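You operate a simulated robot arm through the tools that you are given. There is no shell and no other tool. Be economical: measure what you need, move in short steps, check, and stop when the job is done.

You are at the controls of a simulated robot arm. One attempt, no reset.

## Task
Put the top die and the base die with the drawer's number in the red-dot drawer.
Fine: sponge the drops off that base die, put the sponge back and shut the drawer. Where these are worked on the way, their far stop is far enough and under half their travel is too little: red-dot drawer. What is to be rubbed or washed off counts as gone when no trace of it is left.
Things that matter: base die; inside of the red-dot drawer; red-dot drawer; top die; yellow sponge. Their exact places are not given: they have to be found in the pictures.

Only the result counts: the job must be done as asked and must still hold three seconds after the hand-in. Knocking over, shifting, dropping, spilling or breaking anything else fails it.

## Robot
A 7-joint arm with a two-finger parallel gripper on a trunk, on a base that drives. Base frame: it is fixed to the floor where the robot stands at the start and does not move with it; the origin is under the middle of the robot, x ahead of it, y to its left, z up. Units: mm, degrees, N and s.
Its first joint turns from -115.0 to 115.0 degrees. Places, roughly: base die [250, -1500, 1000]; inside of the red-dot drawer [600, -100, 1100]; red-dot drawer [700, -100, 1000]; top die [250, -1250, 1000]; yellow sponge [250, -2000, 1000]. Payload 3.91 kg.
Tool frame: the origin (TCP) lies between the finger pads and is the grasp point; the fingertips stand 30 mm ahead of it; z points along the fingers, y is the line along which they close. The gripper opens to 110 mm. The fingers are 20 mm wide and 10 mm thick; the gripper's body (48 by 112 mm) begins 55 mm behind the TCP.
Orientation is told as [roll, pitch, yaw] about the base's x, y, z axes, in that order, counted from this pose: with the fingers straight down and closing along the base's y, the tool's x points along the base's -x, its y along +y and its z along -z.

## Interface
- The arm moves only by the tool arm_command. Its argument "motion" is a list that holds one entry, the list of rows, each a list of 6 numbers: the shift along the base's x, y, z in units of 25 mm (1.0 is 25 mm), then the turn, a rotation vector about the base's x, y, z in units of 5 degrees (1.0 is 5 degrees). In form: [[[x, y, z, ax, ay, az], ...]]. A call has 1 to 8 rows; each row shifts and turns the commanded pose from where the row before left it. "jaw" is the finger opening in mm, from 0 to 110, set as the call begins (left out, the last holds). A call with a number of a shift or a turn outside -1 to 1 is refused whole. Rows are played at 5 a second. More than 50 mm and 8.6 degrees between two rows, or a gripper value outside its range, and nothing of the call is played. Where a pose cannot be reached the arm comes as near as it can. A force on the tool above 70 N (or 10 N above the force at the start of the call, whichever is more), or a blocked arm, ends the call early, and 0.2 s more pass. Each finger travels about 108 mm/s and halts on what it meets, pressing with about 30 N; the grip force reading is that of the motor and also rises with nothing between the fingers. The clock runs only during rows and for 0.2 s after the last one: add rows that do not move to give the fingers time. The reply holds the time, the measured pose of the TCP, the force on the tool along the base axes, the opening and the grip force, in the units named above and with some noise, with the torque about the TCP (base axes, N m) and any sound that the robot's microphone picked up.
- Cameras (640 x 400 px; columns grow to the right, rows downward): "scene" is now at [14.7, 100.2, 1579.5]; the picture's right is [-0.58, -0.82, 0.00], its down [-0.45, 0.32, -0.83] and it looks along [0.68, -0.48, -0.55] (base axes); focal length 258 px, centre (320, 200). "wrist" rides on the gripper at [72, 17, -103] in the tool frame; the picture's right is [-0.23, 0.97, 0.00], its down [-0.76, -0.18, -0.62] and it looks along [-0.61, -0.14, 0.78] (tool axes); focal length 222 px, centre (320, 200).
- camera(camera): a new picture of that camera. The clock stands still meanwhile.
- lift_body(by): slides the trunk up (or, below 0, down) by that many mm; the arm and the scene camera ride with it, the base frame stays. It gives what a move gives, with no picture.
- roll_base(legs): drives the robot by 1 to 6 legs, each [ahead, turn to the left] in mm and degrees, along the robot's own axes; the way and the turn of a leg run together, so that a leg with both is an arc; at most 1500 mm and 180 degrees a leg. The arm and the cameras ride along, it lands a little off, and it stops where it bumps. It gives what a move gives.
- aim_head(pan, tilt): turns the head with the scene camera to pan (to the left, within 155 degrees either way) and tilt (down, from -29 to 69), counted from straight ahead of the robot. It gives what a move gives.
- probe_pixels(camera, pixels): there is no depth. For up to 12 entries [column, row, z] of the newest picture of that camera ("zoom" is the newest enlarged one), the place [x, y] in the base frame at which the ray of that pixel passes the height z, good to about 2 mm. The clock stands still meanwhile.
- enlarge(camera, box): a new picture of the part [left, top, right, bottom] of that camera's present view, enlarged. The clock stands still meanwhile.
- close_job(): hands the job in; it is judged then, once.

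Keep the steps short. Do not move on a guess: measure, check each grasp and each placing, and mend mistakes. In all there are 80 turns and 48 pictures (those below and enlarged ones count). Leave the gripper open and the arm clear of the work at the hand-in unless told otherwise, and finish with a single line.

The tools are called after "Request:" as a command line: name --argument value ..., lists and objects as JSON in quotes. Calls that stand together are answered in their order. arm_command: Moves the arm, as the interface text tells. Its arguments: {"type":"object","properties":{"motion":{"type":"array","items":{"type":"array","items":{"type":"array","items":{"type":"number"}}}},"jaw":{"type":"number"}},"required":["motion"]} The other tools are called the same way: lift_body (by) slides the trunk up or down; roll_base (legs) drives the base; aim_head (pan, tilt) turns the head that bears the scene camera; camera (camera) takes a picture; probe_pixels (camera, pixels) gives the place at which the rays of pixels pass given heights; enlarge (camera, box) takes an enlarged picture of a part of a camera's view; close_job () hands the job in.

At the start:

```text
time: 0.0
tool_pos: [337.0, -212.1, 1358.7]
orientation: [0.0, 0.0, 0.1]
wrist_force: [0.7, -0.3, 0.0]
ft_torque: [-0.02, 0.01, -0.02]
gripper_width: 110.0
gripper_force: 0.0
trunk travel left (down, up): [-675.0, 315.0]
robot x, y, heading: [2.1, -0.0, 0.0]
head pan, tilt: [-35.3, 33.6]
```

scene: 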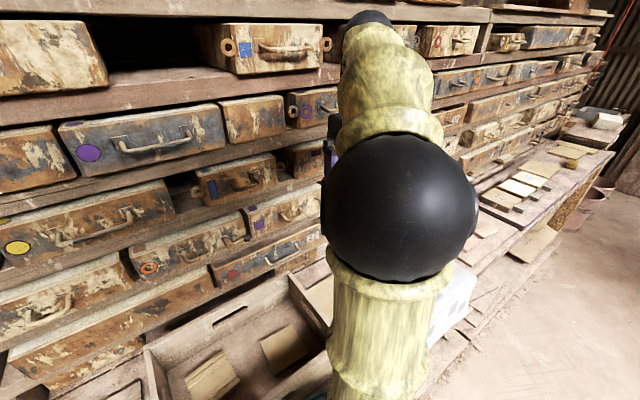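
wrist: 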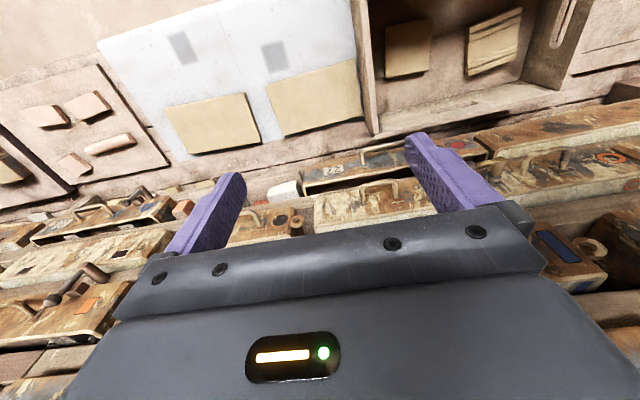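

I see a wall of drawers; one with a red dot near (232,273) and some writing near (312,240). I enlarge that area to read the number.

Request:
enlarge --camera "scene" --box '[180, 180, 340, 300]'

Request:
aim_head --pan -80 --tilt 35

Request:
camera --camera "scene"

```text
3.33 times, centred on (260, 240) of scene
```

zoom: 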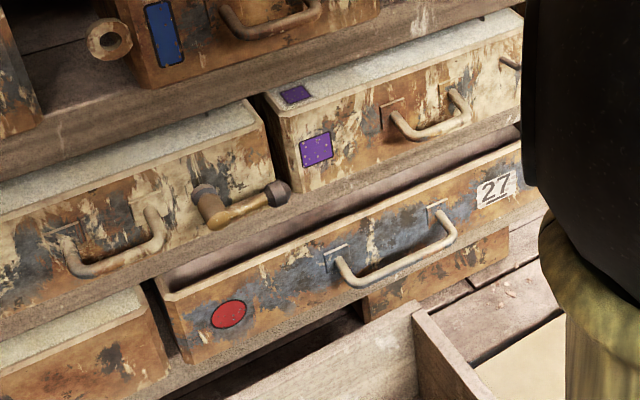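

```text
time: 1.1
tool_pos: [337.5, -212.7, 1360.9]
orientation: [0.0, -0.1, 0.0]
wrist_force: [-0.4, 0.2, 0.4]
ft_torque: [0.02, 0.0, -0.05]
gripper_width: 110.1
gripper_force: 0.1
trunk travel left (down, up): [-675.0, 315.0]
robot x, y, heading: [0.4, 0.3, -0.1]
head pan, tilt: [-80.0, 35.0]
```

```text
44 pictures are left
```

scene: 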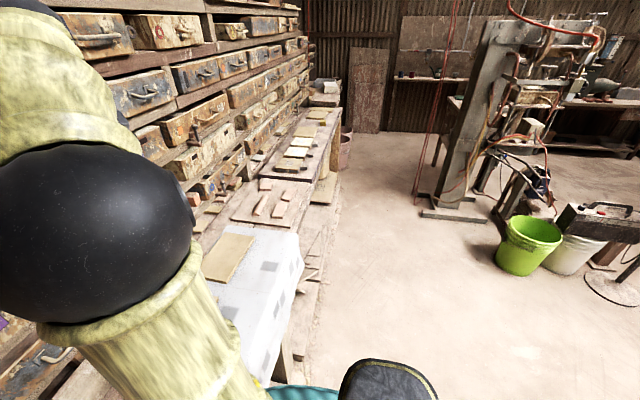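

The drawer shows number 27. I enlarge the far bench, and probe the bench edge near it.

Request:
enlarge --camera "scene" --box '[190, 80, 350, 180]'

Request:
probe_pixels --camera "scene" --pixels '[[300, 235, 891], [318, 180, 891], [335, 110, 891], [290, 345, 891], [235, 380, 891]]'

```text
4.00 times, centred on (270, 130) of scene
```

zoom: 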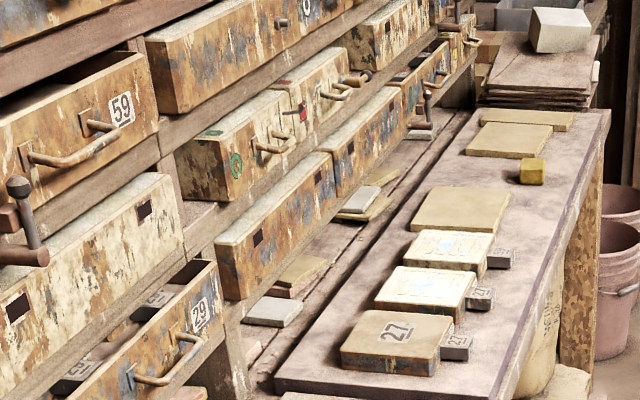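

```text
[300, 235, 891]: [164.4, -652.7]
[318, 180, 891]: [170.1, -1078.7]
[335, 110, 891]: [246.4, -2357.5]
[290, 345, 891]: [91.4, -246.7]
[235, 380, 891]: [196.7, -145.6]
```

I see plates and small blocks with numbers on the far bench, and the sponge (yellow) farther. First I look at the drawer closely.

Request:
aim_head --pan -15 --tilt 35

Request:
camera --camera "scene"

```text
time: 2.5
tool_pos: [336.3, -213.0, 1360.7]
orientation: [0.0, 0.0, 0.0]
wrist_force: [0.7, -0.9, -0.4]
ft_torque: [0.0, -0.02, -0.01]
gripper_width: 109.9
gripper_force: 0.0
trunk travel left (down, up): [-675.0, 315.0]
robot x, y, heading: [1.1, 4.5, -0.1]
head pan, tilt: [-15.0, 35.0]
```

```text
42 pictures are left
```

scene: 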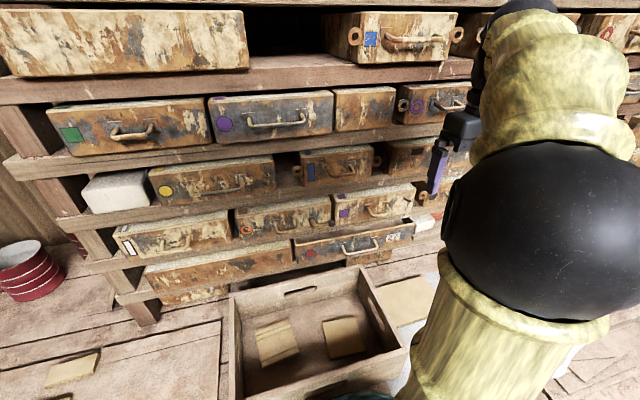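

I enlarge the drawer area (220-430,180-280).

Request:
enlarge --camera "scene" --box '[270, 170, 430, 270]'

```text
4.00 times, centred on (350, 220) of scene
```

zoom: 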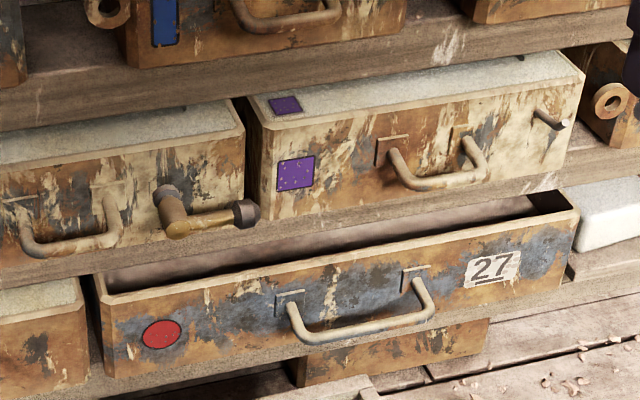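

I probe the handle ends, red dot and rim corners at several heights.

Request:
probe_pixels --camera "zoom" --pixels '[[358, 325, 960], [358, 325, 1000], [358, 325, 1040], [104, 296, 1000], [104, 296, 1050], [578, 212, 1000], [578, 212, 1050], [110, 378, 960], [110, 378, 920], [300, 388, 891], [488, 362, 891], [488, 320, 960]]'

Request:
camera --camera "wrist"

```text
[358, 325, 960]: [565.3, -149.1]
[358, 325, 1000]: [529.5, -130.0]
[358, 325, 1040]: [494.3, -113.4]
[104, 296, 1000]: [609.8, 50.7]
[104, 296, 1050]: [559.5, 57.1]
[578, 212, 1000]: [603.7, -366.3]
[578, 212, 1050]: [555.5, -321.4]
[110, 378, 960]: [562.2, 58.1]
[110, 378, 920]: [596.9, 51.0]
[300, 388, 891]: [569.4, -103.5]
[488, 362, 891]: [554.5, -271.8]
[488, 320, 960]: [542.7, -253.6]
```

```text
40 pictures are left
```

wrist: 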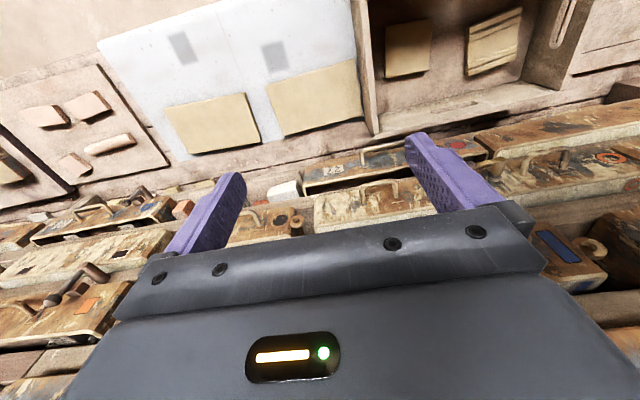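

I enlarge the wrist view of the drawer for triangulation.

Request:
enlarge --camera "wrist" --box '[280, 110, 500, 220]'

```text
2.91 times, centred on (390, 165) of wrist
```

zoom: 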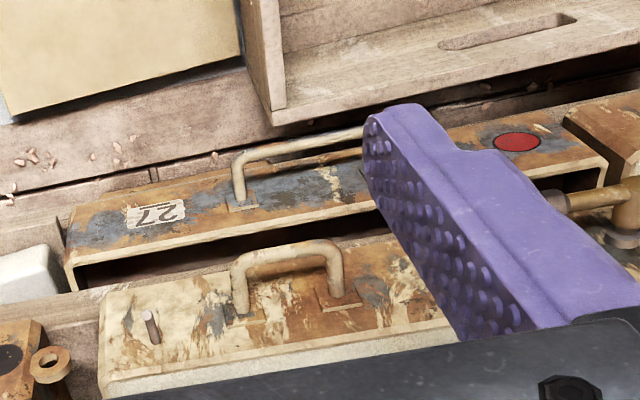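

I probe the rim corners (68,262),(605,160) and handle points in this zoom at several heights.

Request:
probe_pixels --camera "zoom" --pixels '[[68, 262, 1000], [68, 262, 1050], [605, 160, 1000], [605, 160, 1050], [237, 157, 960], [237, 157, 1000], [237, 157, 1040], [240, 204, 1000], [300, 145, 960], [300, 145, 1000]]'

```text
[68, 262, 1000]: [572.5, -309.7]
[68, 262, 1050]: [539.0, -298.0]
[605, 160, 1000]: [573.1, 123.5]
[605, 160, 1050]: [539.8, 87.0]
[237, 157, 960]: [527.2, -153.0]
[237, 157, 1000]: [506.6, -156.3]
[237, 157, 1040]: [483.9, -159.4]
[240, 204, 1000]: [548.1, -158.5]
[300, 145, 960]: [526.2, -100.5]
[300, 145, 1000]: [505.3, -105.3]
```

From the two views: drawer face at x≈518, rim z≈1085, y from -290 to 62, handle bar at x≈471, z≈1060, y -160..-70. I need to back up to have room for pulling; I check behind the robot.

Request:
aim_head --pan -150 --tilt 35

Request:
camera --camera "scene"

```text
time: 4.7
tool_pos: [336.7, -213.4, 1360.5]
orientation: [0.0, 0.1, 0.0]
wrist_force: [-0.3, -0.1, -0.5]
ft_torque: [0.01, -0.03, -0.01]
gripper_width: 109.9
gripper_force: 0.1
trunk travel left (down, up): [-675.0, 315.0]
robot x, y, heading: [-0.2, -0.4, -0.0]
head pan, tilt: [-150.0, 35.0]
```

```text
38 pictures are left
```

scene: 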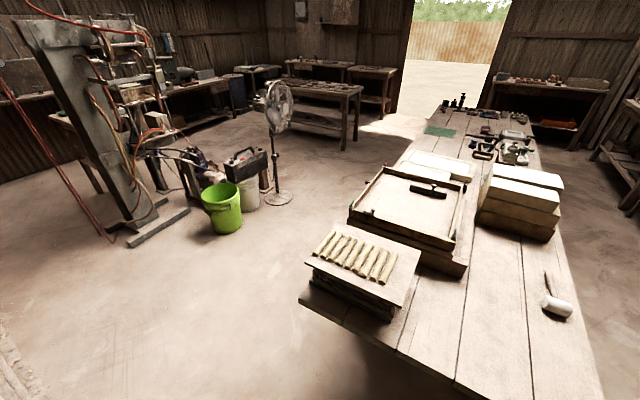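

Request:
probe_pixels --camera "scene" --pixels '[[455, 399, 891], [300, 297, 891], [300, 297, 800], [320, 250, 950], [222, 235, 0], [130, 240, 0], [250, 390, 0], [30, 380, 0]]'

```text
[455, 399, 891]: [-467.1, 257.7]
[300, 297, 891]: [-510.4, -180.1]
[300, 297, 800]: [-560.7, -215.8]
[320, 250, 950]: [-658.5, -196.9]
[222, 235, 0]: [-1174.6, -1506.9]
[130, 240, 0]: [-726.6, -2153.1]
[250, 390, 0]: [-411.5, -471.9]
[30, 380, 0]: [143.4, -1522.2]
```

The table behind is at x≈-470 for y>-180. I'll move to about y=-450 where there's room: turn right, go 450, turn back, back 50.

Request:
roll_base --legs '[[0, -90], [450, 0], [0, 90], [-60, 0]]'

Request:
aim_head --pan 35 --tilt 38

Request:
camera --camera "scene"

Request:
camera --camera "wrist"

```text
time: 5.9
tool_pos: [313.3, -245.6, 1360.6]
orientation: [0.0, 0.0, -5.7]
wrist_force: [-0.1, 0.4, -0.2]
ft_torque: [0.0, 0.02, -0.02]
gripper_width: 110.2
gripper_force: 0.1
trunk travel left (down, up): [-675.0, 315.0]
robot x, y, heading: [3.0, -0.9, -5.7]
head pan, tilt: [-150.0, 35.0]
stopped in leg 1: the robot was blocked; the commanded pose is now the measured one
```

```text
time: 8.7
tool_pos: [312.8, -245.2, 1359.4]
orientation: [-0.1, -0.1, -5.7]
wrist_force: [0.1, -0.1, 0.2]
ft_torque: [0.0, -0.01, -0.02]
gripper_width: 110.1
gripper_force: 0.0
trunk travel left (down, up): [-675.0, 315.0]
robot x, y, heading: [-1.2, -1.7, -5.6]
head pan, tilt: [35.0, 38.0]
```

```text
37 pictures are left
```

scene: 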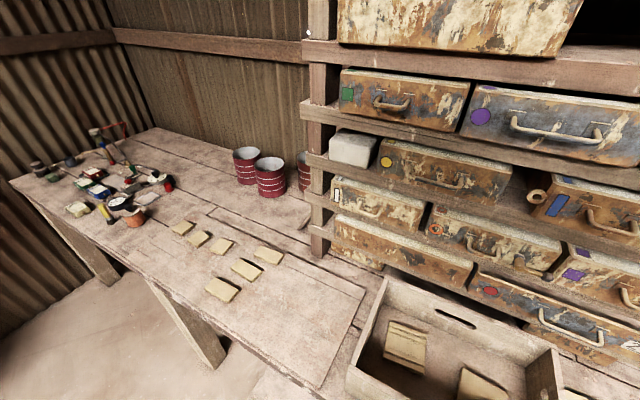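

```text
36 pictures are left
```

wrist: 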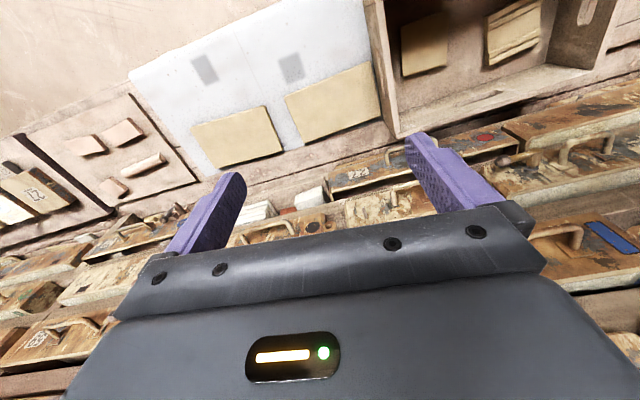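

The base was blocked when turning (bench in front). I back off first, straight, then turn.

Request:
roll_base --legs '[[0, 5.6], [-130, 0], [0, -90]]'

```text
time: 14.3
tool_pos: [-344.9, -335.7, 1360.3]
orientation: [0.0, -0.1, -90.4]
wrist_force: [1.3, -0.4, 0.4]
ft_torque: [0.04, 0.0, 0.03]
gripper_width: 110.1
gripper_force: 0.0
trunk travel left (down, up): [-675.0, 315.0]
robot x, y, heading: [-127.0, -0.7, -90.4]
head pan, tilt: [35.0, 38.0]
```

Turning works here. Now drive 380 and face the drawers again.

Request:
roll_base --legs '[[380, 0], [0, 90]]'

Request:
aim_head --pan 25 --tilt 38

Request:
enlarge --camera "scene" --box '[200, 100, 520, 300]'

```text
time: 20.5
tool_pos: [200.4, -599.4, 1360.6]
orientation: [0.0, 0.0, -1.0]
wrist_force: [-0.5, -0.3, 0.4]
ft_torque: [-0.01, -0.03, -0.01]
gripper_width: 110.0
gripper_force: 0.1
trunk travel left (down, up): [-675.0, 315.0]
robot x, y, heading: [-136.8, -380.8, -1.2]
head pan, tilt: [35.0, 38.0]
```

```text
time: 21.2
tool_pos: [200.2, -598.9, 1360.8]
orientation: [0.0, -0.1, -1.0]
wrist_force: [-0.2, 0.7, -0.8]
ft_torque: [0.0, 0.0, -0.01]
gripper_width: 110.0
gripper_force: 0.0
trunk travel left (down, up): [-675.0, 315.0]
robot x, y, heading: [-137.0, -381.6, -0.7]
head pan, tilt: [25.0, 38.0]
```

```text
2.00 times, centred on (360, 200) of scene
```

zoom: 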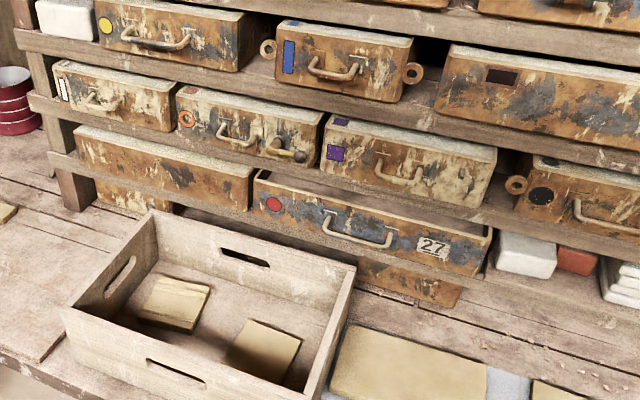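

Probe handle, rim corners, purple handle and crate rim in this view.

Request:
probe_pixels --camera "zoom" --pixels '[[355, 242, 1045], [355, 242, 1065], [254, 182, 1085], [491, 238, 1085], [478, 206, 1100], [322, 176, 1100], [400, 182, 1120], [400, 182, 1150], [355, 268, 980], [155, 212, 980], [300, 156, 1120], [460, 276, 1008]]'

```text
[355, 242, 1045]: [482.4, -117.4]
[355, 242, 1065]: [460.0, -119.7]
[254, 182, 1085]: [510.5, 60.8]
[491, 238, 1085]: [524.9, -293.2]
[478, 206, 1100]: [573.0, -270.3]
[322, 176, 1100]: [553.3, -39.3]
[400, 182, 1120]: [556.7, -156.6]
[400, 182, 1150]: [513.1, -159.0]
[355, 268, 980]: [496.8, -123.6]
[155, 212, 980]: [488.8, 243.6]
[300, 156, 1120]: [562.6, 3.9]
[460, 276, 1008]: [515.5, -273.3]
```

Bar at about (479,-115,1047); purple drawer above is recessed (x≈560). I'll approach with the tool tilted 20° below horizontal, closing in the vertical plane. First yaw +90 while moving left.

Request:
arm_command --motion '[[[0, 1, 0, 0, 0, 1], [0, 1, 0, 0, 0, 1], [0, 1, 0, 0, 0, 1], [0, 1, 0, 0, 0, 1], [0, 1, 0, 0, 0, 1], [0, 1, 0, 0, 0, 1], [0, 1, 0, 0, 0, 1], [0, 1, 0, 0, 0, 1]]]' --jaw 50

Request:
arm_command --motion '[[[0, 1, 0, 0, 0, 1], [0, 1, 0, 0, 0, 1], [0, 1, 0, 0, 0, 1], [0, 1, 0, 0, 0, 1], [0, 1, 0, 0, 0, 1], [0, 1, 0, 0, 0, 1], [0, 1, 0, 0, 0, 1], [0, 1, 0, 0, 0, 1]]]'

Request:
arm_command --motion '[[[0, 1, 0, 0, 0, 1], [0, 1, 0, 0, 0, 1], [0, 1, 0, 0, -1, 0], [0, 0.38, 0, 0, -1, 0], [0, 0, 0, 0, -1, 0], [0, 0, 0, 0, -1, 0], [0, 0, 0, 0, -1, 0], [0, 0, 0, 0, -1, 0]]]'

```text
time: 23.0
tool_pos: [200.2, -399.3, 1359.6]
orientation: [0.0, 0.0, 39.1]
wrist_force: [0.0, 0.6, 0.7]
ft_torque: [-0.01, 0.0, 0.0]
gripper_width: 50.2
gripper_force: 0.1
trunk travel left (down, up): [-675.0, 315.0]
robot x, y, heading: [-130.1, -380.5, -0.9]
head pan, tilt: [25.0, 38.0]
```

```text
time: 24.8
tool_pos: [202.1, -197.9, 1359.7]
orientation: [0.0, 0.1, 79.1]
wrist_force: [0.1, 0.5, 0.5]
ft_torque: [-0.02, 0.0, 0.0]
gripper_width: 50.1
gripper_force: 0.0
trunk travel left (down, up): [-675.0, 315.0]
robot x, y, heading: [-134.4, -377.0, -1.0]
head pan, tilt: [25.0, 38.0]
```

```text
time: 26.6
tool_pos: [200.0, -115.4, 1361.0]
orientation: [-30.1, -0.5, 89.1]
wrist_force: [-0.9, 0.7, -0.1]
ft_torque: [-0.01, 0.01, 0.0]
gripper_width: 50.3
gripper_force: 0.2
trunk travel left (down, up): [-675.0, 315.0]
robot x, y, heading: [-134.3, -380.2, -0.9]
head pan, tilt: [25.0, 38.0]
```

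Tilting works. Continue 40° more, moving forward and down to about (400,-115,1161).

Request:
arm_command --motion '[[[0.8, 0, -1, 0, -1, 0], [0.8, 0, -1, 0, -1, 0], [0.8, 0, -1, 0, -1, 0], [0.8, 0, -1, 0, -1, 0], [0.8, 0, -1, 0, -1, 0], [0.8, 0, -1, 0, -1, 0], [0.8, 0, -1, 0, -1, 0], [0.8, 0, -1, 0, -1, 0.18]]]'

Request:
arm_command --motion '[[[0.6, 0, -1, 0, 0, 0], [0.6, 0, -1, 0, 0, 0], [0.6, 0, -1, 0, 0, 0], [0, 0, -1, 0, 0, 0], [0, 0, 0, 0, 0, 0]]]'

Request:
camera --camera "wrist"

Request:
camera --camera "scene"

```text
time: 28.4
tool_pos: [360.4, -115.2, 1159.6]
orientation: [-70.0, -0.8, 90.7]
wrist_force: [0.8, 0.4, 0.6]
ft_torque: [0.0, 0.04, 0.0]
gripper_width: 50.0
gripper_force: 0.0
trunk travel left (down, up): [-675.0, 315.0]
robot x, y, heading: [-136.9, -379.1, -0.9]
head pan, tilt: [25.0, 38.0]
```

```text
time: 29.6
tool_pos: [405.5, -114.8, 1061.2]
orientation: [-70.0, -0.8, 90.6]
wrist_force: [0.2, 0.7, 0.4]
ft_torque: [-0.01, -0.03, -0.01]
gripper_width: 50.1
gripper_force: 0.0
trunk travel left (down, up): [-675.0, 315.0]
robot x, y, heading: [-137.6, -379.6, -0.8]
head pan, tilt: [25.0, 38.0]
```

```text
34 pictures are left
```

wrist: 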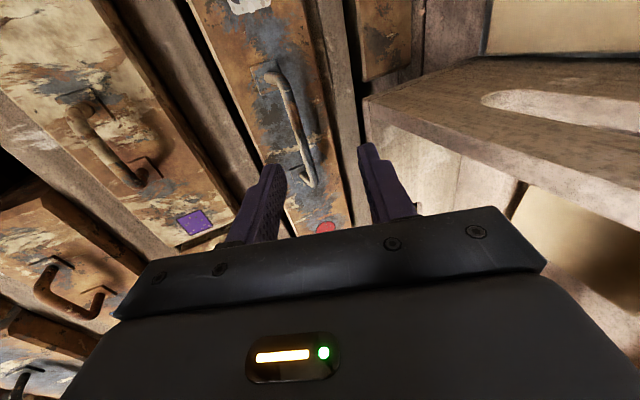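

```text
33 pictures are left
```

scene: 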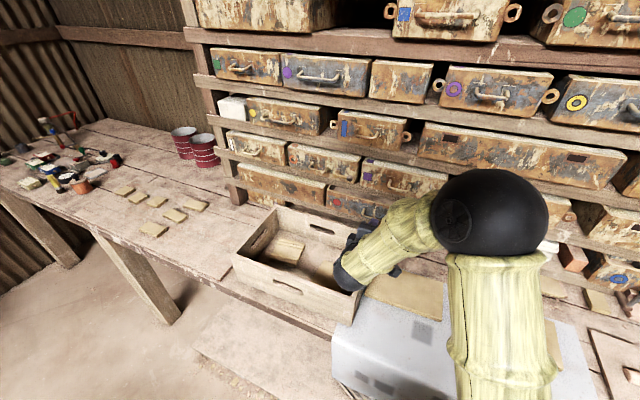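

I probe the bar in the wrist picture at its mid (298,135) to check the target.

Request:
probe_pixels --camera "wrist" --pixels '[[296, 130, 1035], [296, 130, 1048], [296, 130, 1060], [272, 76, 1048], [310, 183, 1048]]'

```text
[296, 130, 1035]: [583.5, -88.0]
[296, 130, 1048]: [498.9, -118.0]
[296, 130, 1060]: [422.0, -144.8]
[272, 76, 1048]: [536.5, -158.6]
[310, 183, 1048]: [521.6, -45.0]
```

Bar height ≈1051. Move forward 65 mm and down 10, then close.

Request:
arm_command --motion '[[[0.9, 0, -0.13, 0, 0, 0], [0.9, 0, -0.13, 0, 0, 0], [0.8, 0, -0.14, 0, 0, 0]]]'

Request:
arm_command --motion '[[[0, 0, 0, 0, 0, 0], [0, 0, 0, 0, 0, 0], [0, 0, 0, 0, 0, 0]]]' --jaw 0

```text
time: 30.4
tool_pos: [471.0, -114.5, 1049.9]
orientation: [-69.9, -0.8, 90.6]
wrist_force: [-0.7, -0.2, 0.4]
ft_torque: [0.03, 0.0, -0.03]
gripper_width: 50.1
gripper_force: 0.1
trunk travel left (down, up): [-675.0, 315.0]
robot x, y, heading: [-134.4, -383.5, -0.9]
head pan, tilt: [25.0, 38.0]
```

```text
time: 31.2
tool_pos: [471.7, -114.1, 1054.3]
orientation: [-70.3, -0.9, 90.4]
wrist_force: [11.5, 2.0, 18.5]
ft_torque: [-0.68, -0.14, 0.29]
gripper_width: 8.6
gripper_force: 44.8
trunk travel left (down, up): [-675.0, 315.0]
robot x, y, heading: [-132.7, -379.9, -0.9]
head pan, tilt: [25.0, 38.0]
```

Gripped the bar (8.6 mm). Pull 100 mm toward -x.

Request:
arm_command --motion '[[[-0.8, 0, 0.15, 0, 0, 0], [-0.8, 0, 0, 0, 0, 0], [-0.8, 0, 0, 0, 0, 0], [-0.8, 0, 0, 0, 0, 0], [-0.8, 0, 0, 0, 0, 0]]]'

```text
time: 32.4
tool_pos: [369.5, -114.8, 1054.1]
orientation: [-69.7, -0.7, 90.5]
wrist_force: [7.8, 0.5, 6.8]
ft_torque: [-1.05, -0.1, -1.07]
gripper_width: 8.5
gripper_force: 45.0
trunk travel left (down, up): [-675.0, 315.0]
robot x, y, heading: [-131.3, -378.9, -0.8]
head pan, tilt: [25.0, 38.0]
```

Moves smoothly. Pull further until the stop.

Request:
arm_command --motion '[[[-0.8, 0, 0, 0, 0, 0], [-0.8, 0, 0, 0, 0, 0], [-0.8, 0, 0, 0, 0, 0], [-0.8, 0, 0, 0, 0, 0], [-0.8, 0, 0, 0, 0, 0]]]'

Request:
enlarge --camera "scene" --box '[200, 130, 520, 330]'

```text
time: 33.6
tool_pos: [271.0, -114.7, 1053.3]
orientation: [-69.9, -0.9, 90.6]
wrist_force: [9.7, 0.8, 10.2]
ft_torque: [-1.06, -0.15, -1.08]
gripper_width: 8.9
gripper_force: 45.0
trunk travel left (down, up): [-675.0, 315.0]
robot x, y, heading: [-134.1, -377.5, -0.7]
head pan, tilt: [25.0, 38.0]
```

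```text
2.00 times, centred on (360, 230) of scene
```

zoom: 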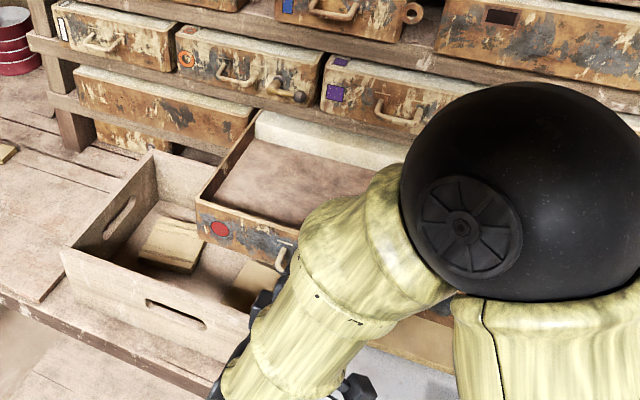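

Drawer is out ~240 mm. Pull a bit more to seek the stop.

Request:
arm_command --motion '[[[-0.5, 0, 0, 0, 0, 0], [-0.5, 0, 0, 0, 0, 0], [-0.5, 0, 0, 0, 0, 0], [-0.5, 0, 0, 0, 0, 0]]]'

```text
time: 34.4
tool_pos: [245.7, -116.1, 1058.1]
orientation: [-71.2, -1.1, 89.7]
wrist_force: [24.8, 3.4, -0.8]
ft_torque: [-1.15, -0.17, -0.63]
gripper_width: 8.9
gripper_force: 44.9
trunk travel left (down, up): [-675.0, 315.0]
robot x, y, heading: [-134.7, -378.0, -1.0]
head pan, tilt: [25.0, 38.0]
stopped in row 3: the force on the tool passed its limit (the readings are from after the stop); the commanded pose is now the measured one
```

Reached the stop (force). Open the jaw and back out.

Request:
arm_command --motion '[[[0, 0, 0, 0, 0, 0], [0, 0, 0, 0, 0, 0], [-0.8, 0, 0.3, 0, 0, 0], [-0.8, 0, 0.3, 0, 0, 0], [-0.8, 0, 0.3, 0, 0, 0]]]' --jaw 60

```text
time: 35.6
tool_pos: [180.7, -110.2, 1082.8]
orientation: [-71.1, -1.1, 89.8]
wrist_force: [-0.9, -0.5, 0.2]
ft_torque: [0.0, 0.03, 0.02]
gripper_width: 59.8
gripper_force: 0.1
out of reach, approached as far as the arm can: row 5
trunk travel left (down, up): [-675.0, 315.0]
robot x, y, heading: [-132.0, -381.9, -0.9]
head pan, tilt: [25.0, 38.0]
```

Clear of the bar. Rise and tilt back to vertical.

Request:
arm_command --motion '[[[0, 0, 1, 0, 0, 0], [0, 0, 1, 0, 0, 0], [0, 0, 1, 0, 1, 0], [0, 0, 1, 0, 1, 0], [0, -0.5, 1, 0, 1, 0], [0, -0.5, 1, 0, 1, 0], [0, -0.5, 1, 0, 1, 0], [0, -0.5, 1, 0, 1, 0]]]'

Request:
arm_command --motion '[[[0, -1, 0.5, 0, 1, 0], [0, -1, 0.5, 0, 1, 0], [0, -1, 0.5, 0, 1, 0], [0, -1, 0.5, 0, 1, 0], [0, -1, 0.5, 0, 1, 0], [0, -1, 0.5, 0, 1, 0], [0, -1, 0.5, 0, 1, 0], [0, -1, 0.5, 0, 1, 0]]]' --jaw 110

```text
time: 37.4
tool_pos: [181.5, -161.9, 1283.0]
orientation: [-41.1, -1.1, 89.4]
wrist_force: [-0.7, 0.3, 0.6]
ft_torque: [-0.02, -0.02, 0.02]
gripper_width: 59.9
gripper_force: 0.1
trunk travel left (down, up): [-675.0, 315.0]
robot x, y, heading: [-132.2, -378.6, -1.1]
head pan, tilt: [25.0, 38.0]
```

```text
time: 39.2
tool_pos: [189.4, -352.1, 1376.3]
orientation: [-0.9, -0.5, 89.0]
wrist_force: [-0.2, 0.2, 0.0]
ft_torque: [-0.04, 0.0, 0.0]
gripper_width: 109.9
gripper_force: 0.1
out of reach, approached as far as the arm can: row 2, 3
trunk travel left (down, up): [-675.0, 315.0]
robot x, y, heading: [-131.0, -379.6, -1.3]
head pan, tilt: [25.0, 38.0]
```

Arm is up and vertical. Drive to about y=-1500, facing the bench.

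Request:
roll_base --legs '[[0, -89], [1150, 0], [0, 90]]'

Request:
aim_head --pan -5 --tilt 52

Request:
camera --camera "scene"

Request:
camera --camera "wrist"

```text
time: 52.7
tool_pos: [188.3, -1501.2, 1376.5]
orientation: [-1.1, -0.4, 90.3]
wrist_force: [-0.4, 0.0, -1.0]
ft_torque: [-0.01, 0.01, 0.03]
gripper_width: 110.0
gripper_force: 0.0
trunk travel left (down, up): [-675.0, 315.0]
robot x, y, heading: [-132.0, -1539.6, 0.6]
head pan, tilt: [25.0, 38.0]
```

```text
time: 53.7
tool_pos: [188.7, -1500.7, 1376.4]
orientation: [-1.0, -0.3, 90.4]
wrist_force: [-0.3, 0.3, 0.5]
ft_torque: [0.0, -0.02, -0.04]
gripper_width: 110.1
gripper_force: 0.0
trunk travel left (down, up): [-675.0, 315.0]
robot x, y, heading: [-133.8, -1540.0, 0.7]
head pan, tilt: [-5.0, 52.0]
```

```text
31 pictures are left
```

scene: 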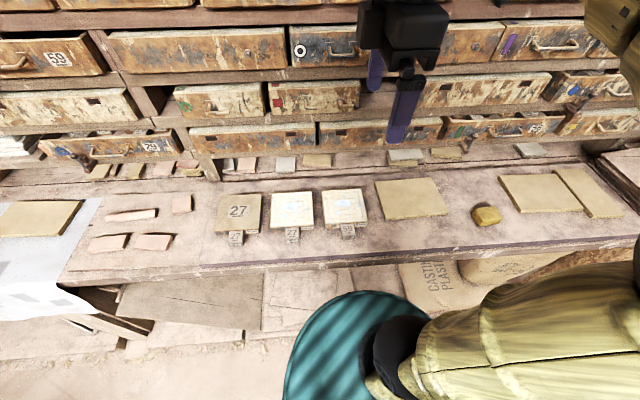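

```text
30 pictures are left
```

wrist: 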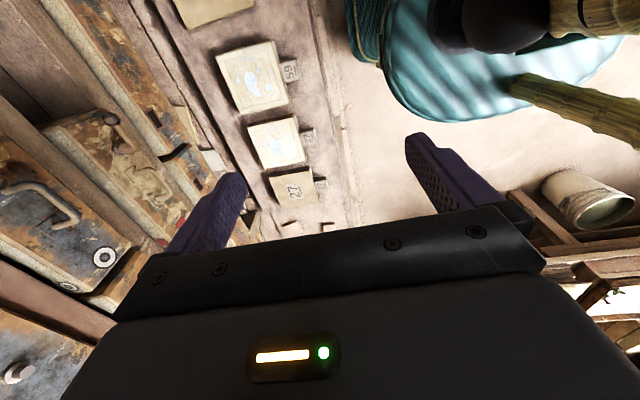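

I enlarge the plates for their numbers and probe their corners.

Request:
enlarge --camera "scene" --box '[200, 170, 380, 260]'

Request:
probe_pixels --camera "scene" --pixels '[[215, 228, 910], [258, 229, 910], [261, 194, 910], [270, 228, 910], [313, 226, 910], [312, 191, 910], [326, 225, 910], [368, 222, 910], [487, 217, 920], [487, 228, 891], [320, 253, 891], [233, 234, 910]]'

```text
3.56 times, centred on (290, 215) of scene
```

zoom: 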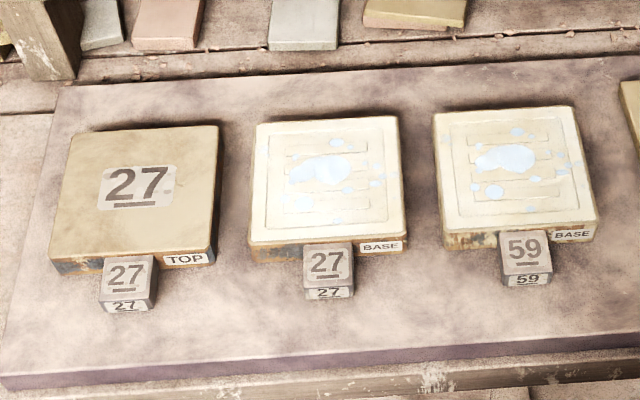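

```text
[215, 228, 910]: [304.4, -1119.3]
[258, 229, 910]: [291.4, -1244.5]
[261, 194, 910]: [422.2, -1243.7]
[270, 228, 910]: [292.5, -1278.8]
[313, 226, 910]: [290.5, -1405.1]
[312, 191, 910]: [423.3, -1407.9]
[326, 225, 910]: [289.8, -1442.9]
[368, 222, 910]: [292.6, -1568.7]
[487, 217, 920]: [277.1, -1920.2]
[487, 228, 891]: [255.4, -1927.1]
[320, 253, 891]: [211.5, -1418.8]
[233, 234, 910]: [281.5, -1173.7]
```

Base die 27 is the middle plate, (357,-1342); top die 27 at (357,-1182). Now the sponge: enlarge it.

Request:
enlarge --camera "scene" --box '[456, 195, 520, 235]'

```text
10.00 times, centred on (488, 215) of scene
```

zoom: 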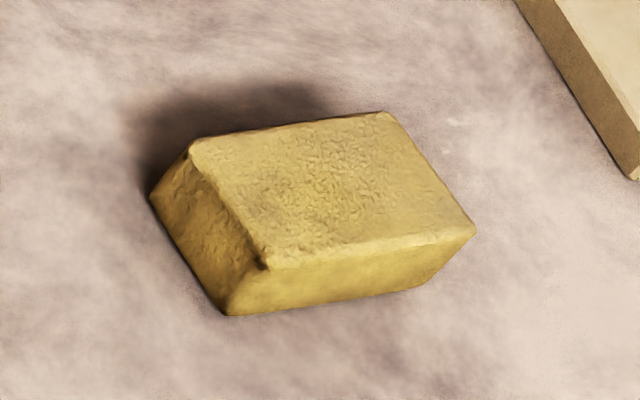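

Request:
probe_pixels --camera "zoom" --pixels '[[228, 315, 891], [150, 195, 891], [420, 287, 891], [192, 142, 921], [388, 112, 921], [474, 232, 921], [268, 265, 921], [192, 142, 931], [474, 232, 931], [268, 265, 931]]'

```text
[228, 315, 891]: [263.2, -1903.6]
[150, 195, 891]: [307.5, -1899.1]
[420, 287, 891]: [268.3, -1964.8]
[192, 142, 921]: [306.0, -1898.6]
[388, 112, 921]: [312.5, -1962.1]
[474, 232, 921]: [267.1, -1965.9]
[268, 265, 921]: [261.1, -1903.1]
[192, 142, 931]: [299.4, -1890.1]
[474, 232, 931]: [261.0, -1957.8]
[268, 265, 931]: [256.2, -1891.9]
```

Sponge: centre (287,-1932), 45×63×30 mm, turned ≈5°. Move above it, turning 5°, opening 75.

Request:
arm_command --motion '[[[0.5, -1, 0, 0, 0, 0.2], [0.5, -1, 0, 0, 0, 0.2], [0.5, -1, 0, 0, 0, 0.2], [0.5, -1, 0, 0, 0, 0.2], [0.5, -1, 0, 0, 0, 0.1], [0.5, -1, 0, 0, 0, 0], [0.5, -1, 0, 0, 0, 0], [0.43, -1, 0, 0, 0, 0]]]' --jaw 75

Request:
arm_command --motion '[[[0, -1, -1, 0, 0, 0], [0, -1, -1, 0, 0, 0], [0, -1, -1, 0, 0, 0], [0, -1, -1, 0, 0, 0], [0, -1, -1, 0, 0, 0], [0, -1, -1, 0, 0, 0], [0, -1, -1, 0, 0, 0], [0, -1, -1, 0, 0, 0]]]'

Request:
arm_command --motion '[[[0, -0.6, -1, 0, 0, 0], [0, -0.65, -1, 0, 0, 0], [0, 0, -1, 0, 0, 0], [0, 0, -1, 0, 0, 0], [0, 0, -1, 0, 0, 0], [0, 0, -1, 0, 0, 0], [0, 0, 0, 0, 0, 0]]]'

Request:
camera --camera "wrist"

```text
time: 55.5
tool_pos: [288.0, -1702.6, 1375.6]
orientation: [-1.1, -0.4, 94.9]
wrist_force: [-0.2, 0.0, 0.7]
ft_torque: [0.02, 0.01, -0.02]
gripper_width: 75.2
gripper_force: 0.1
trunk travel left (down, up): [-675.0, 315.0]
robot x, y, heading: [-130.0, -1540.8, 0.3]
head pan, tilt: [-5.0, 52.0]
```

```text
time: 57.3
tool_pos: [287.0, -1903.8, 1176.8]
orientation: [-1.1, -0.5, 95.0]
wrist_force: [0.0, 0.2, -0.1]
ft_torque: [0.02, 0.02, 0.0]
gripper_width: 75.0
gripper_force: 0.0
trunk travel left (down, up): [-675.0, 315.0]
robot x, y, heading: [-131.2, -1543.5, 0.9]
head pan, tilt: [-5.0, 52.0]
```

```text
time: 58.9
tool_pos: [287.4, -1932.9, 1025.5]
orientation: [-1.1, -0.4, 94.9]
wrist_force: [0.2, -0.3, -0.3]
ft_torque: [-0.02, 0.04, -0.08]
gripper_width: 75.1
gripper_force: 0.0
trunk travel left (down, up): [-675.0, 315.0]
robot x, y, heading: [-125.6, -1538.4, 0.7]
head pan, tilt: [-5.0, 52.0]
```

```text
27 pictures are left
```

wrist: 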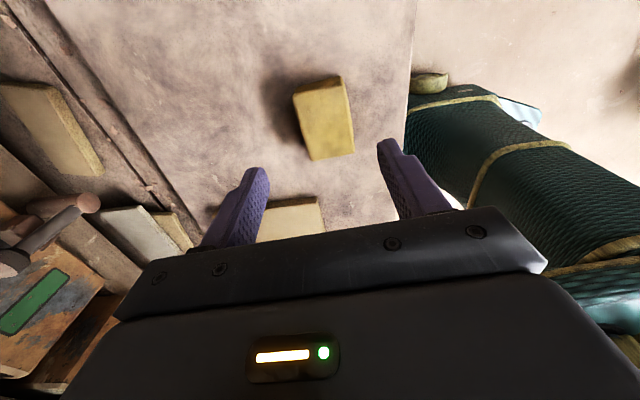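

Request:
probe_pixels --camera "wrist" --pixels '[[294, 92, 921], [342, 78, 921], [354, 148, 921], [309, 158, 921]]'

```text
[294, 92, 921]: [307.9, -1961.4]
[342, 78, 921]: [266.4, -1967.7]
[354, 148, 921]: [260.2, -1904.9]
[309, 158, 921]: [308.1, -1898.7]
```

Sponge centre (286,-1933) — aligned. Descend 90 mm to TCP z≈935 and close.

Request:
arm_command --motion '[[[0, 0, -1, 0, 0, 0], [0, 0, -1, 0, 0, 0], [0, 0, -1, 0, 0, 0], [-0.05, 0, -0.6, 0, 0, 0], [0, 0, 0, 0, 0, 0]]]'

Request:
arm_command --motion '[[[0, 0, 0, 0, 0, 0], [0, 0, 0, 0, 0, 0], [0, 0, 0, 0, 0, 0]]]' --jaw 25

```text
time: 60.1
tool_pos: [286.8, -1932.6, 936.0]
orientation: [-1.1, -0.4, 95.0]
wrist_force: [0.2, 0.4, -0.1]
ft_torque: [0.02, 0.01, 0.03]
gripper_width: 74.8
gripper_force: 0.0
trunk travel left (down, up): [-675.0, 315.0]
robot x, y, heading: [-132.7, -1540.4, 0.7]
head pan, tilt: [-5.0, 52.0]
```

```text
time: 60.9
tool_pos: [286.1, -1931.6, 936.8]
orientation: [-1.1, -0.4, 94.9]
wrist_force: [0.5, -0.2, -0.6]
ft_torque: [-0.02, -0.01, 0.02]
gripper_width: 48.7
gripper_force: 29.8
trunk travel left (down, up): [-675.0, 315.0]
robot x, y, heading: [-131.5, -1537.1, 0.8]
head pan, tilt: [-5.0, 52.0]
```

Sponge gripped (48.7 mm). Lift and carry to above the base die's corner (314,-1382).

Request:
arm_command --motion '[[[0, 0, 1, 0, 0, 0], [0, 0, 1, 0, 0, 0], [0, 0, 1, 0, 0, 0], [0.2, 1, 0.2, 0, 0, -0.2], [0.2, 1, 0, 0, 0, -0.2], [0.2, 1, 0, 0, 0, -0.2], [0.2, 1, 0, 0, 0, -0.2], [0.2, 1, 0, 0, 0, -0.2]]]'

Request:
arm_command --motion '[[[0, 1, 0, 0, 0, 0], [0, 1, 0, 0, 0, 0], [0, 1, 0, 0, 0, 0], [0, 1, 0, 0, 0, 0], [0, 1, 0, 0, 0, 0], [0, 1, 0, 0, 0, 0], [0, 1, 0, 0, 0, 0], [0, 1, 0, 0, 0, 0]]]'

Request:
arm_command --motion '[[[0, 1, 0, 0, 0, 0], [0, 1, 0, 0, 0, 0], [0, 1, 0, 0, 0, 0], [0, 1, 0, 0, 0, 0], [0, 1, 0, 0, 0, 0], [0, 1, 0, 0, 0, 0], [0, 1, 0, 0, 0, 0], [0, 1, 0, 0, 0, 0]]]'

Request:
camera --camera "wrist"

```text
time: 62.7
tool_pos: [310.8, -1805.6, 1016.6]
orientation: [-1.2, -0.4, 89.9]
wrist_force: [-0.6, 0.3, 0.2]
ft_torque: [-0.04, -0.03, 0.01]
gripper_width: 48.7
gripper_force: 29.8
trunk travel left (down, up): [-675.0, 315.0]
robot x, y, heading: [-131.1, -1541.0, 0.5]
head pan, tilt: [-5.0, 52.0]
```

```text
time: 64.5
tool_pos: [312.0, -1606.1, 1016.4]
orientation: [-1.1, -0.4, 89.9]
wrist_force: [0.1, -0.2, -0.9]
ft_torque: [0.01, 0.01, 0.02]
gripper_width: 48.7
gripper_force: 29.8
trunk travel left (down, up): [-675.0, 315.0]
robot x, y, heading: [-127.9, -1539.8, 0.5]
head pan, tilt: [-5.0, 52.0]
```

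```text
time: 66.3
tool_pos: [309.4, -1408.0, 1016.1]
orientation: [-1.1, -0.4, 89.9]
wrist_force: [-0.1, 1.1, -0.5]
ft_torque: [-0.02, 0.0, 0.02]
gripper_width: 48.7
gripper_force: 30.5
trunk travel left (down, up): [-675.0, 315.0]
robot x, y, heading: [-127.8, -1537.9, 0.5]
head pan, tilt: [-5.0, 52.0]
```

```text
26 pictures are left
```

wrist: 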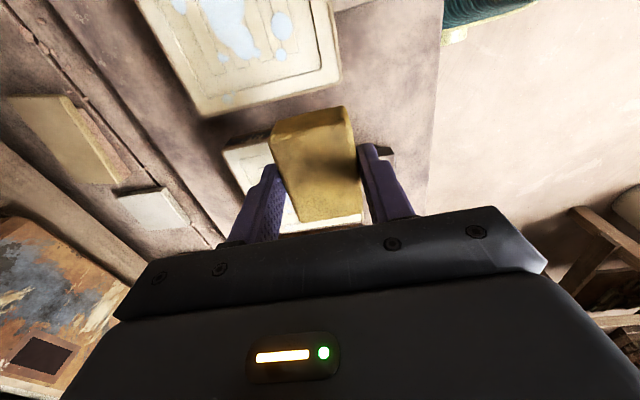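

Probe the target plate's visible corner (224,150), block (390,150), and neighbour's front/+y corners.

Request:
probe_pixels --camera "wrist" --pixels '[[224, 150, 911], [390, 150, 911], [200, 113, 911], [340, 72, 911]]'

```text
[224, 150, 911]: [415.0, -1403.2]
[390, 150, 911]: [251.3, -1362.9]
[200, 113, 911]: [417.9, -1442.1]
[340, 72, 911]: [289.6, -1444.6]
```

Plate spans x 290–416, y -1403..-1279. Lower to contact (TCP≈956) at the corner.

Request:
arm_command --motion '[[[0, 1, -0.6, 0, 0, 0], [0.05, 0.16, -1, 0, 0, 0], [0, 0, -0.4, 0, 0, 0], [0, 0, -0.3, 0, 0, 0], [0, 0, -0.1, 0, 0, 0], [0, 0, 0, 0, 0, 0]]]'

```text
time: 67.7
tool_pos: [312.1, -1378.4, 959.1]
orientation: [-1.6, -0.6, 89.8]
wrist_force: [7.6, 1.8, 51.0]
ft_torque: [0.11, 0.18, -0.01]
gripper_width: 49.2
gripper_force: 29.3
trunk travel left (down, up): [-675.0, 315.0]
robot x, y, heading: [-130.6, -1542.0, 0.3]
head pan, tilt: [-5.0, 52.0]
```

Contact force 51 N: too strong; raise 2.3 mm.

Request:
arm_command --motion '[[[0, 0, 0.09, 0, 0, 0], [0, 0, 0, 0, 0, 0]]]'

```text
time: 68.3
tool_pos: [311.8, -1378.2, 959.3]
orientation: [-1.4, -0.4, 89.8]
wrist_force: [10.0, 1.7, 30.3]
ft_torque: [0.21, -0.17, -0.06]
gripper_width: 49.0
gripper_force: 29.7
trunk travel left (down, up): [-675.0, 315.0]
robot x, y, heading: [-131.9, -1539.2, 0.9]
head pan, tilt: [-5.0, 52.0]
```

Raise 1.3 mm more and sweep lane 1 along +y, watching force.

Request:
arm_command --motion '[[[0, 0, 0.05, 0, 0, 0], [0, 0.6, 0, 0, 0, 0], [0, 0.6, 0, 0, 0, 0], [0, 0.6, 0, 0, 0, 0], [0, 0.6, 0, 0, 0, 0], [0, 0.64, 0, 0, 0, 0]]]'

Request:
camera --camera "wrist"

```text
time: 69.7
tool_pos: [311.0, -1301.9, 959.6]
orientation: [-1.1, -0.5, 90.0]
wrist_force: [-1.8, -1.7, 4.4]
ft_torque: [-0.12, 0.13, 0.07]
gripper_width: 48.9
gripper_force: 29.9
trunk travel left (down, up): [-675.0, 315.0]
robot x, y, heading: [-133.6, -1541.7, 0.4]
head pan, tilt: [-5.0, 52.0]
```

```text
25 pictures are left
```

wrist: 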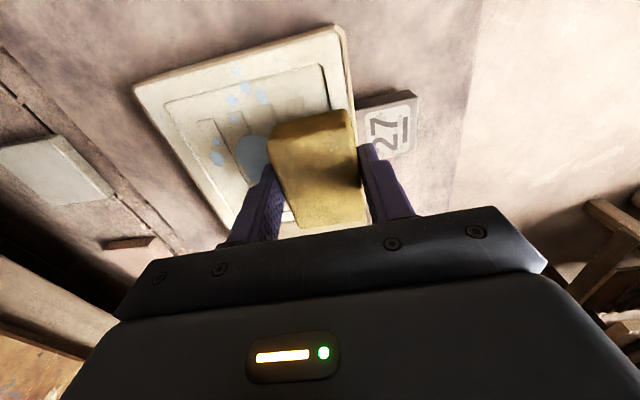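

The swept lane is clean. Next lanes: x+30 each, slightly more pressure.

Request:
arm_command --motion '[[[0.6, 0, -0.03, 0, 0, 0], [0.6, 0, 0, 0, 0, 0], [0, -0.8, 0, 0, 0, 0], [0, -0.8, 0, 0, 0, 0], [0, -0.8, 0, 0, 0, 0], [0, -0.72, 0, 0, 0, 0], [0.6, 0, 0, 0, 0, 0], [0.6, 0, 0, 0, 0, 0]]]'

Request:
arm_command --motion '[[[0, 0.8, 0, 0, 0, 0], [0, 0.8, 0, 0, 0, 0], [0, 0.8, 0, 0, 0, 0], [0, 0.72, 0, 0, 0, 0], [0.6, 0, 0, 0, 0, 0], [0.2, 0, 0, 0, 0, 0]]]'

Request:
arm_command --motion '[[[0, -0.8, 0, 0, 0, 0], [0, -0.8, 0, 0, 0, 0], [0, -0.8, 0, 0, 0, 0], [0, -0.8, 0, 0, 0, 0], [0, 0, 1, 0, 0, 0], [0, 0, 1, 0, 0, 0], [0, -1, 1, 0, 0, 0], [0, -1, 0, 0, 0, 0]]]'

Request:
arm_command --motion '[[[-0.3, -1, 0, 0, 0, 0], [-0.3, -1, 0, 0, 0, 0], [-0.3, -1, 0, 0, 0, 0], [-0.3, -1, 0, 0, 0, 0], [-0.3, -1, 0, 0, 0, 0], [-0.3, -1, 0, 0, 0, 0], [0, 0, 0, 0, 0, 0]]]'

Request:
enlarge --camera "scene" --box '[220, 170, 380, 260]'

```text
time: 71.5
tool_pos: [372.3, -1380.9, 959.7]
orientation: [-1.1, -0.4, 90.0]
wrist_force: [-4.4, -0.6, 7.6]
ft_torque: [0.02, 0.34, 0.1]
gripper_width: 48.7
gripper_force: 30.3
trunk travel left (down, up): [-675.0, 315.0]
robot x, y, heading: [-130.4, -1539.3, 0.5]
head pan, tilt: [-5.0, 52.0]
```

```text
time: 72.9
tool_pos: [390.0, -1302.9, 959.4]
orientation: [-1.1, -0.5, 90.1]
wrist_force: [-5.8, 1.6, 8.1]
ft_torque: [0.02, 0.45, -0.02]
gripper_width: 49.0
gripper_force: 29.8
trunk travel left (down, up): [-675.0, 315.0]
robot x, y, heading: [-131.4, -1538.4, 0.7]
head pan, tilt: [-5.0, 52.0]
```

```text
time: 74.7
tool_pos: [391.8, -1434.3, 1034.4]
orientation: [-1.1, -0.5, 89.8]
wrist_force: [0.6, -0.2, -0.1]
ft_torque: [0.04, -0.02, 0.02]
gripper_width: 48.8
gripper_force: 30.2
trunk travel left (down, up): [-675.0, 315.0]
robot x, y, heading: [-133.4, -1540.0, 0.7]
head pan, tilt: [-5.0, 52.0]
```

```text
time: 76.3
tool_pos: [348.1, -1582.6, 1034.6]
orientation: [-1.2, -0.4, 89.9]
wrist_force: [0.3, -0.1, -0.7]
ft_torque: [0.0, 0.0, 0.01]
gripper_width: 48.7
gripper_force: 30.0
trunk travel left (down, up): [-675.0, 315.0]
robot x, y, heading: [-131.1, -1538.2, 0.8]
head pan, tilt: [-5.0, 52.0]
```

```text
4.00 times, centred on (300, 215) of scene
```

zoom: 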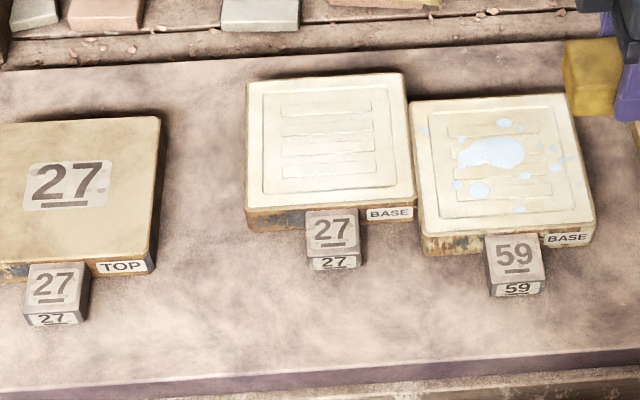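

Drops appear gone; the die crept toward its neighbour but the 59 die is unmoved. Now take the sponge back to (286,-1932).

Request:
arm_command --motion '[[[-0.3, -1, 0, 0, 0, 0.2], [-0.3, -1, 0, 0, 0, 0.2], [-0.3, -1, 0, 0, 0, 0.2], [-0.3, -1, 0, 0, 0, 0.2], [-0.3, -1, 0, 0, 0, 0.2], [-0.3, -1, 0, 0, 0, 0], [-0.3, -1, 0, 0, 0, 0], [-0.3, -1, 0, 0, 0, 0]]]'

Request:
arm_command --motion '[[[0, -1, 0, 0, 0, 0], [0, -1, 0, 0, 0, 0], [0, -1, 0, 0, 0, 0], [0, -1, 0, 0, 0, 0], [0, -1, 0, 0, 0, 0], [0, -1, 0, 0, 0, 0], [-0.08, 0, -1, 0, 0, 0], [0, 0, -1, 0, 0, 0]]]'

Request:
arm_command --motion '[[[0, 0, -1, 0, 0, 0], [0, 0, -0.5, 0, 0, 0], [0, 0, -0.3, 0, 0, 0], [0, 0, 0, 0, 0, 0]]]'

```text
time: 78.1
tool_pos: [287.8, -1782.8, 1034.4]
orientation: [-1.2, -0.4, 95.0]
wrist_force: [0.8, 0.4, 0.4]
ft_torque: [0.0, 0.01, 0.02]
gripper_width: 48.9
gripper_force: 30.0
trunk travel left (down, up): [-675.0, 315.0]
robot x, y, heading: [-127.4, -1539.0, 0.8]
head pan, tilt: [-5.0, 52.0]
```

```text
time: 79.9
tool_pos: [285.9, -1934.1, 983.6]
orientation: [-1.0, -0.3, 94.9]
wrist_force: [0.6, -0.4, -0.1]
ft_torque: [0.01, 0.0, -0.01]
gripper_width: 49.1
gripper_force: 30.1
trunk travel left (down, up): [-675.0, 315.0]
robot x, y, heading: [-128.0, -1539.4, 0.7]
head pan, tilt: [-5.0, 52.0]
```

```text
time: 80.9
tool_pos: [285.2, -1934.2, 939.0]
orientation: [-1.1, -0.4, 94.9]
wrist_force: [-0.4, -0.4, 0.2]
ft_torque: [0.0, -0.03, -0.02]
gripper_width: 48.8
gripper_force: 29.8
trunk travel left (down, up): [-675.0, 315.0]
robot x, y, heading: [-128.8, -1537.9, 0.6]
head pan, tilt: [-5.0, 52.0]
```

Lower 2 mm more, release, and rise.

Request:
arm_command --motion '[[[0, 0, -0.06, 0, 0, 0], [0, 0, 0, 0, 0, 0]]]'

Request:
arm_command --motion '[[[0, 0, 0, 0, 0, 0], [0, 0, 0, 0, 0, 0], [0, 0, 1, 0, 0, 0], [0, 0, 1, 0, 0, 0], [0, 0, 1, 0, 0, 0], [0, 0, 1, 0, 0, -1], [0, 1, 0, 0, 0, -1], [0, 1, 0, 0, 0, -1]]]' --jaw 75

```text
time: 81.5
tool_pos: [284.4, -1932.4, 938.6]
orientation: [-1.2, -0.4, 94.9]
wrist_force: [-0.3, -0.6, -1.2]
ft_torque: [0.01, 0.0, -0.02]
gripper_width: 49.0
gripper_force: 30.3
trunk travel left (down, up): [-675.0, 315.0]
robot x, y, heading: [-130.7, -1542.7, 0.6]
head pan, tilt: [-5.0, 52.0]
```

```text
time: 83.3
tool_pos: [286.3, -1879.6, 1037.8]
orientation: [-1.1, -0.4, 79.8]
wrist_force: [1.0, 0.3, 0.9]
ft_torque: [0.0, -0.02, -0.01]
gripper_width: 74.8
gripper_force: 0.1
trunk travel left (down, up): [-675.0, 315.0]
robot x, y, heading: [-130.3, -1541.7, 1.0]
head pan, tilt: [-5.0, 52.0]
```

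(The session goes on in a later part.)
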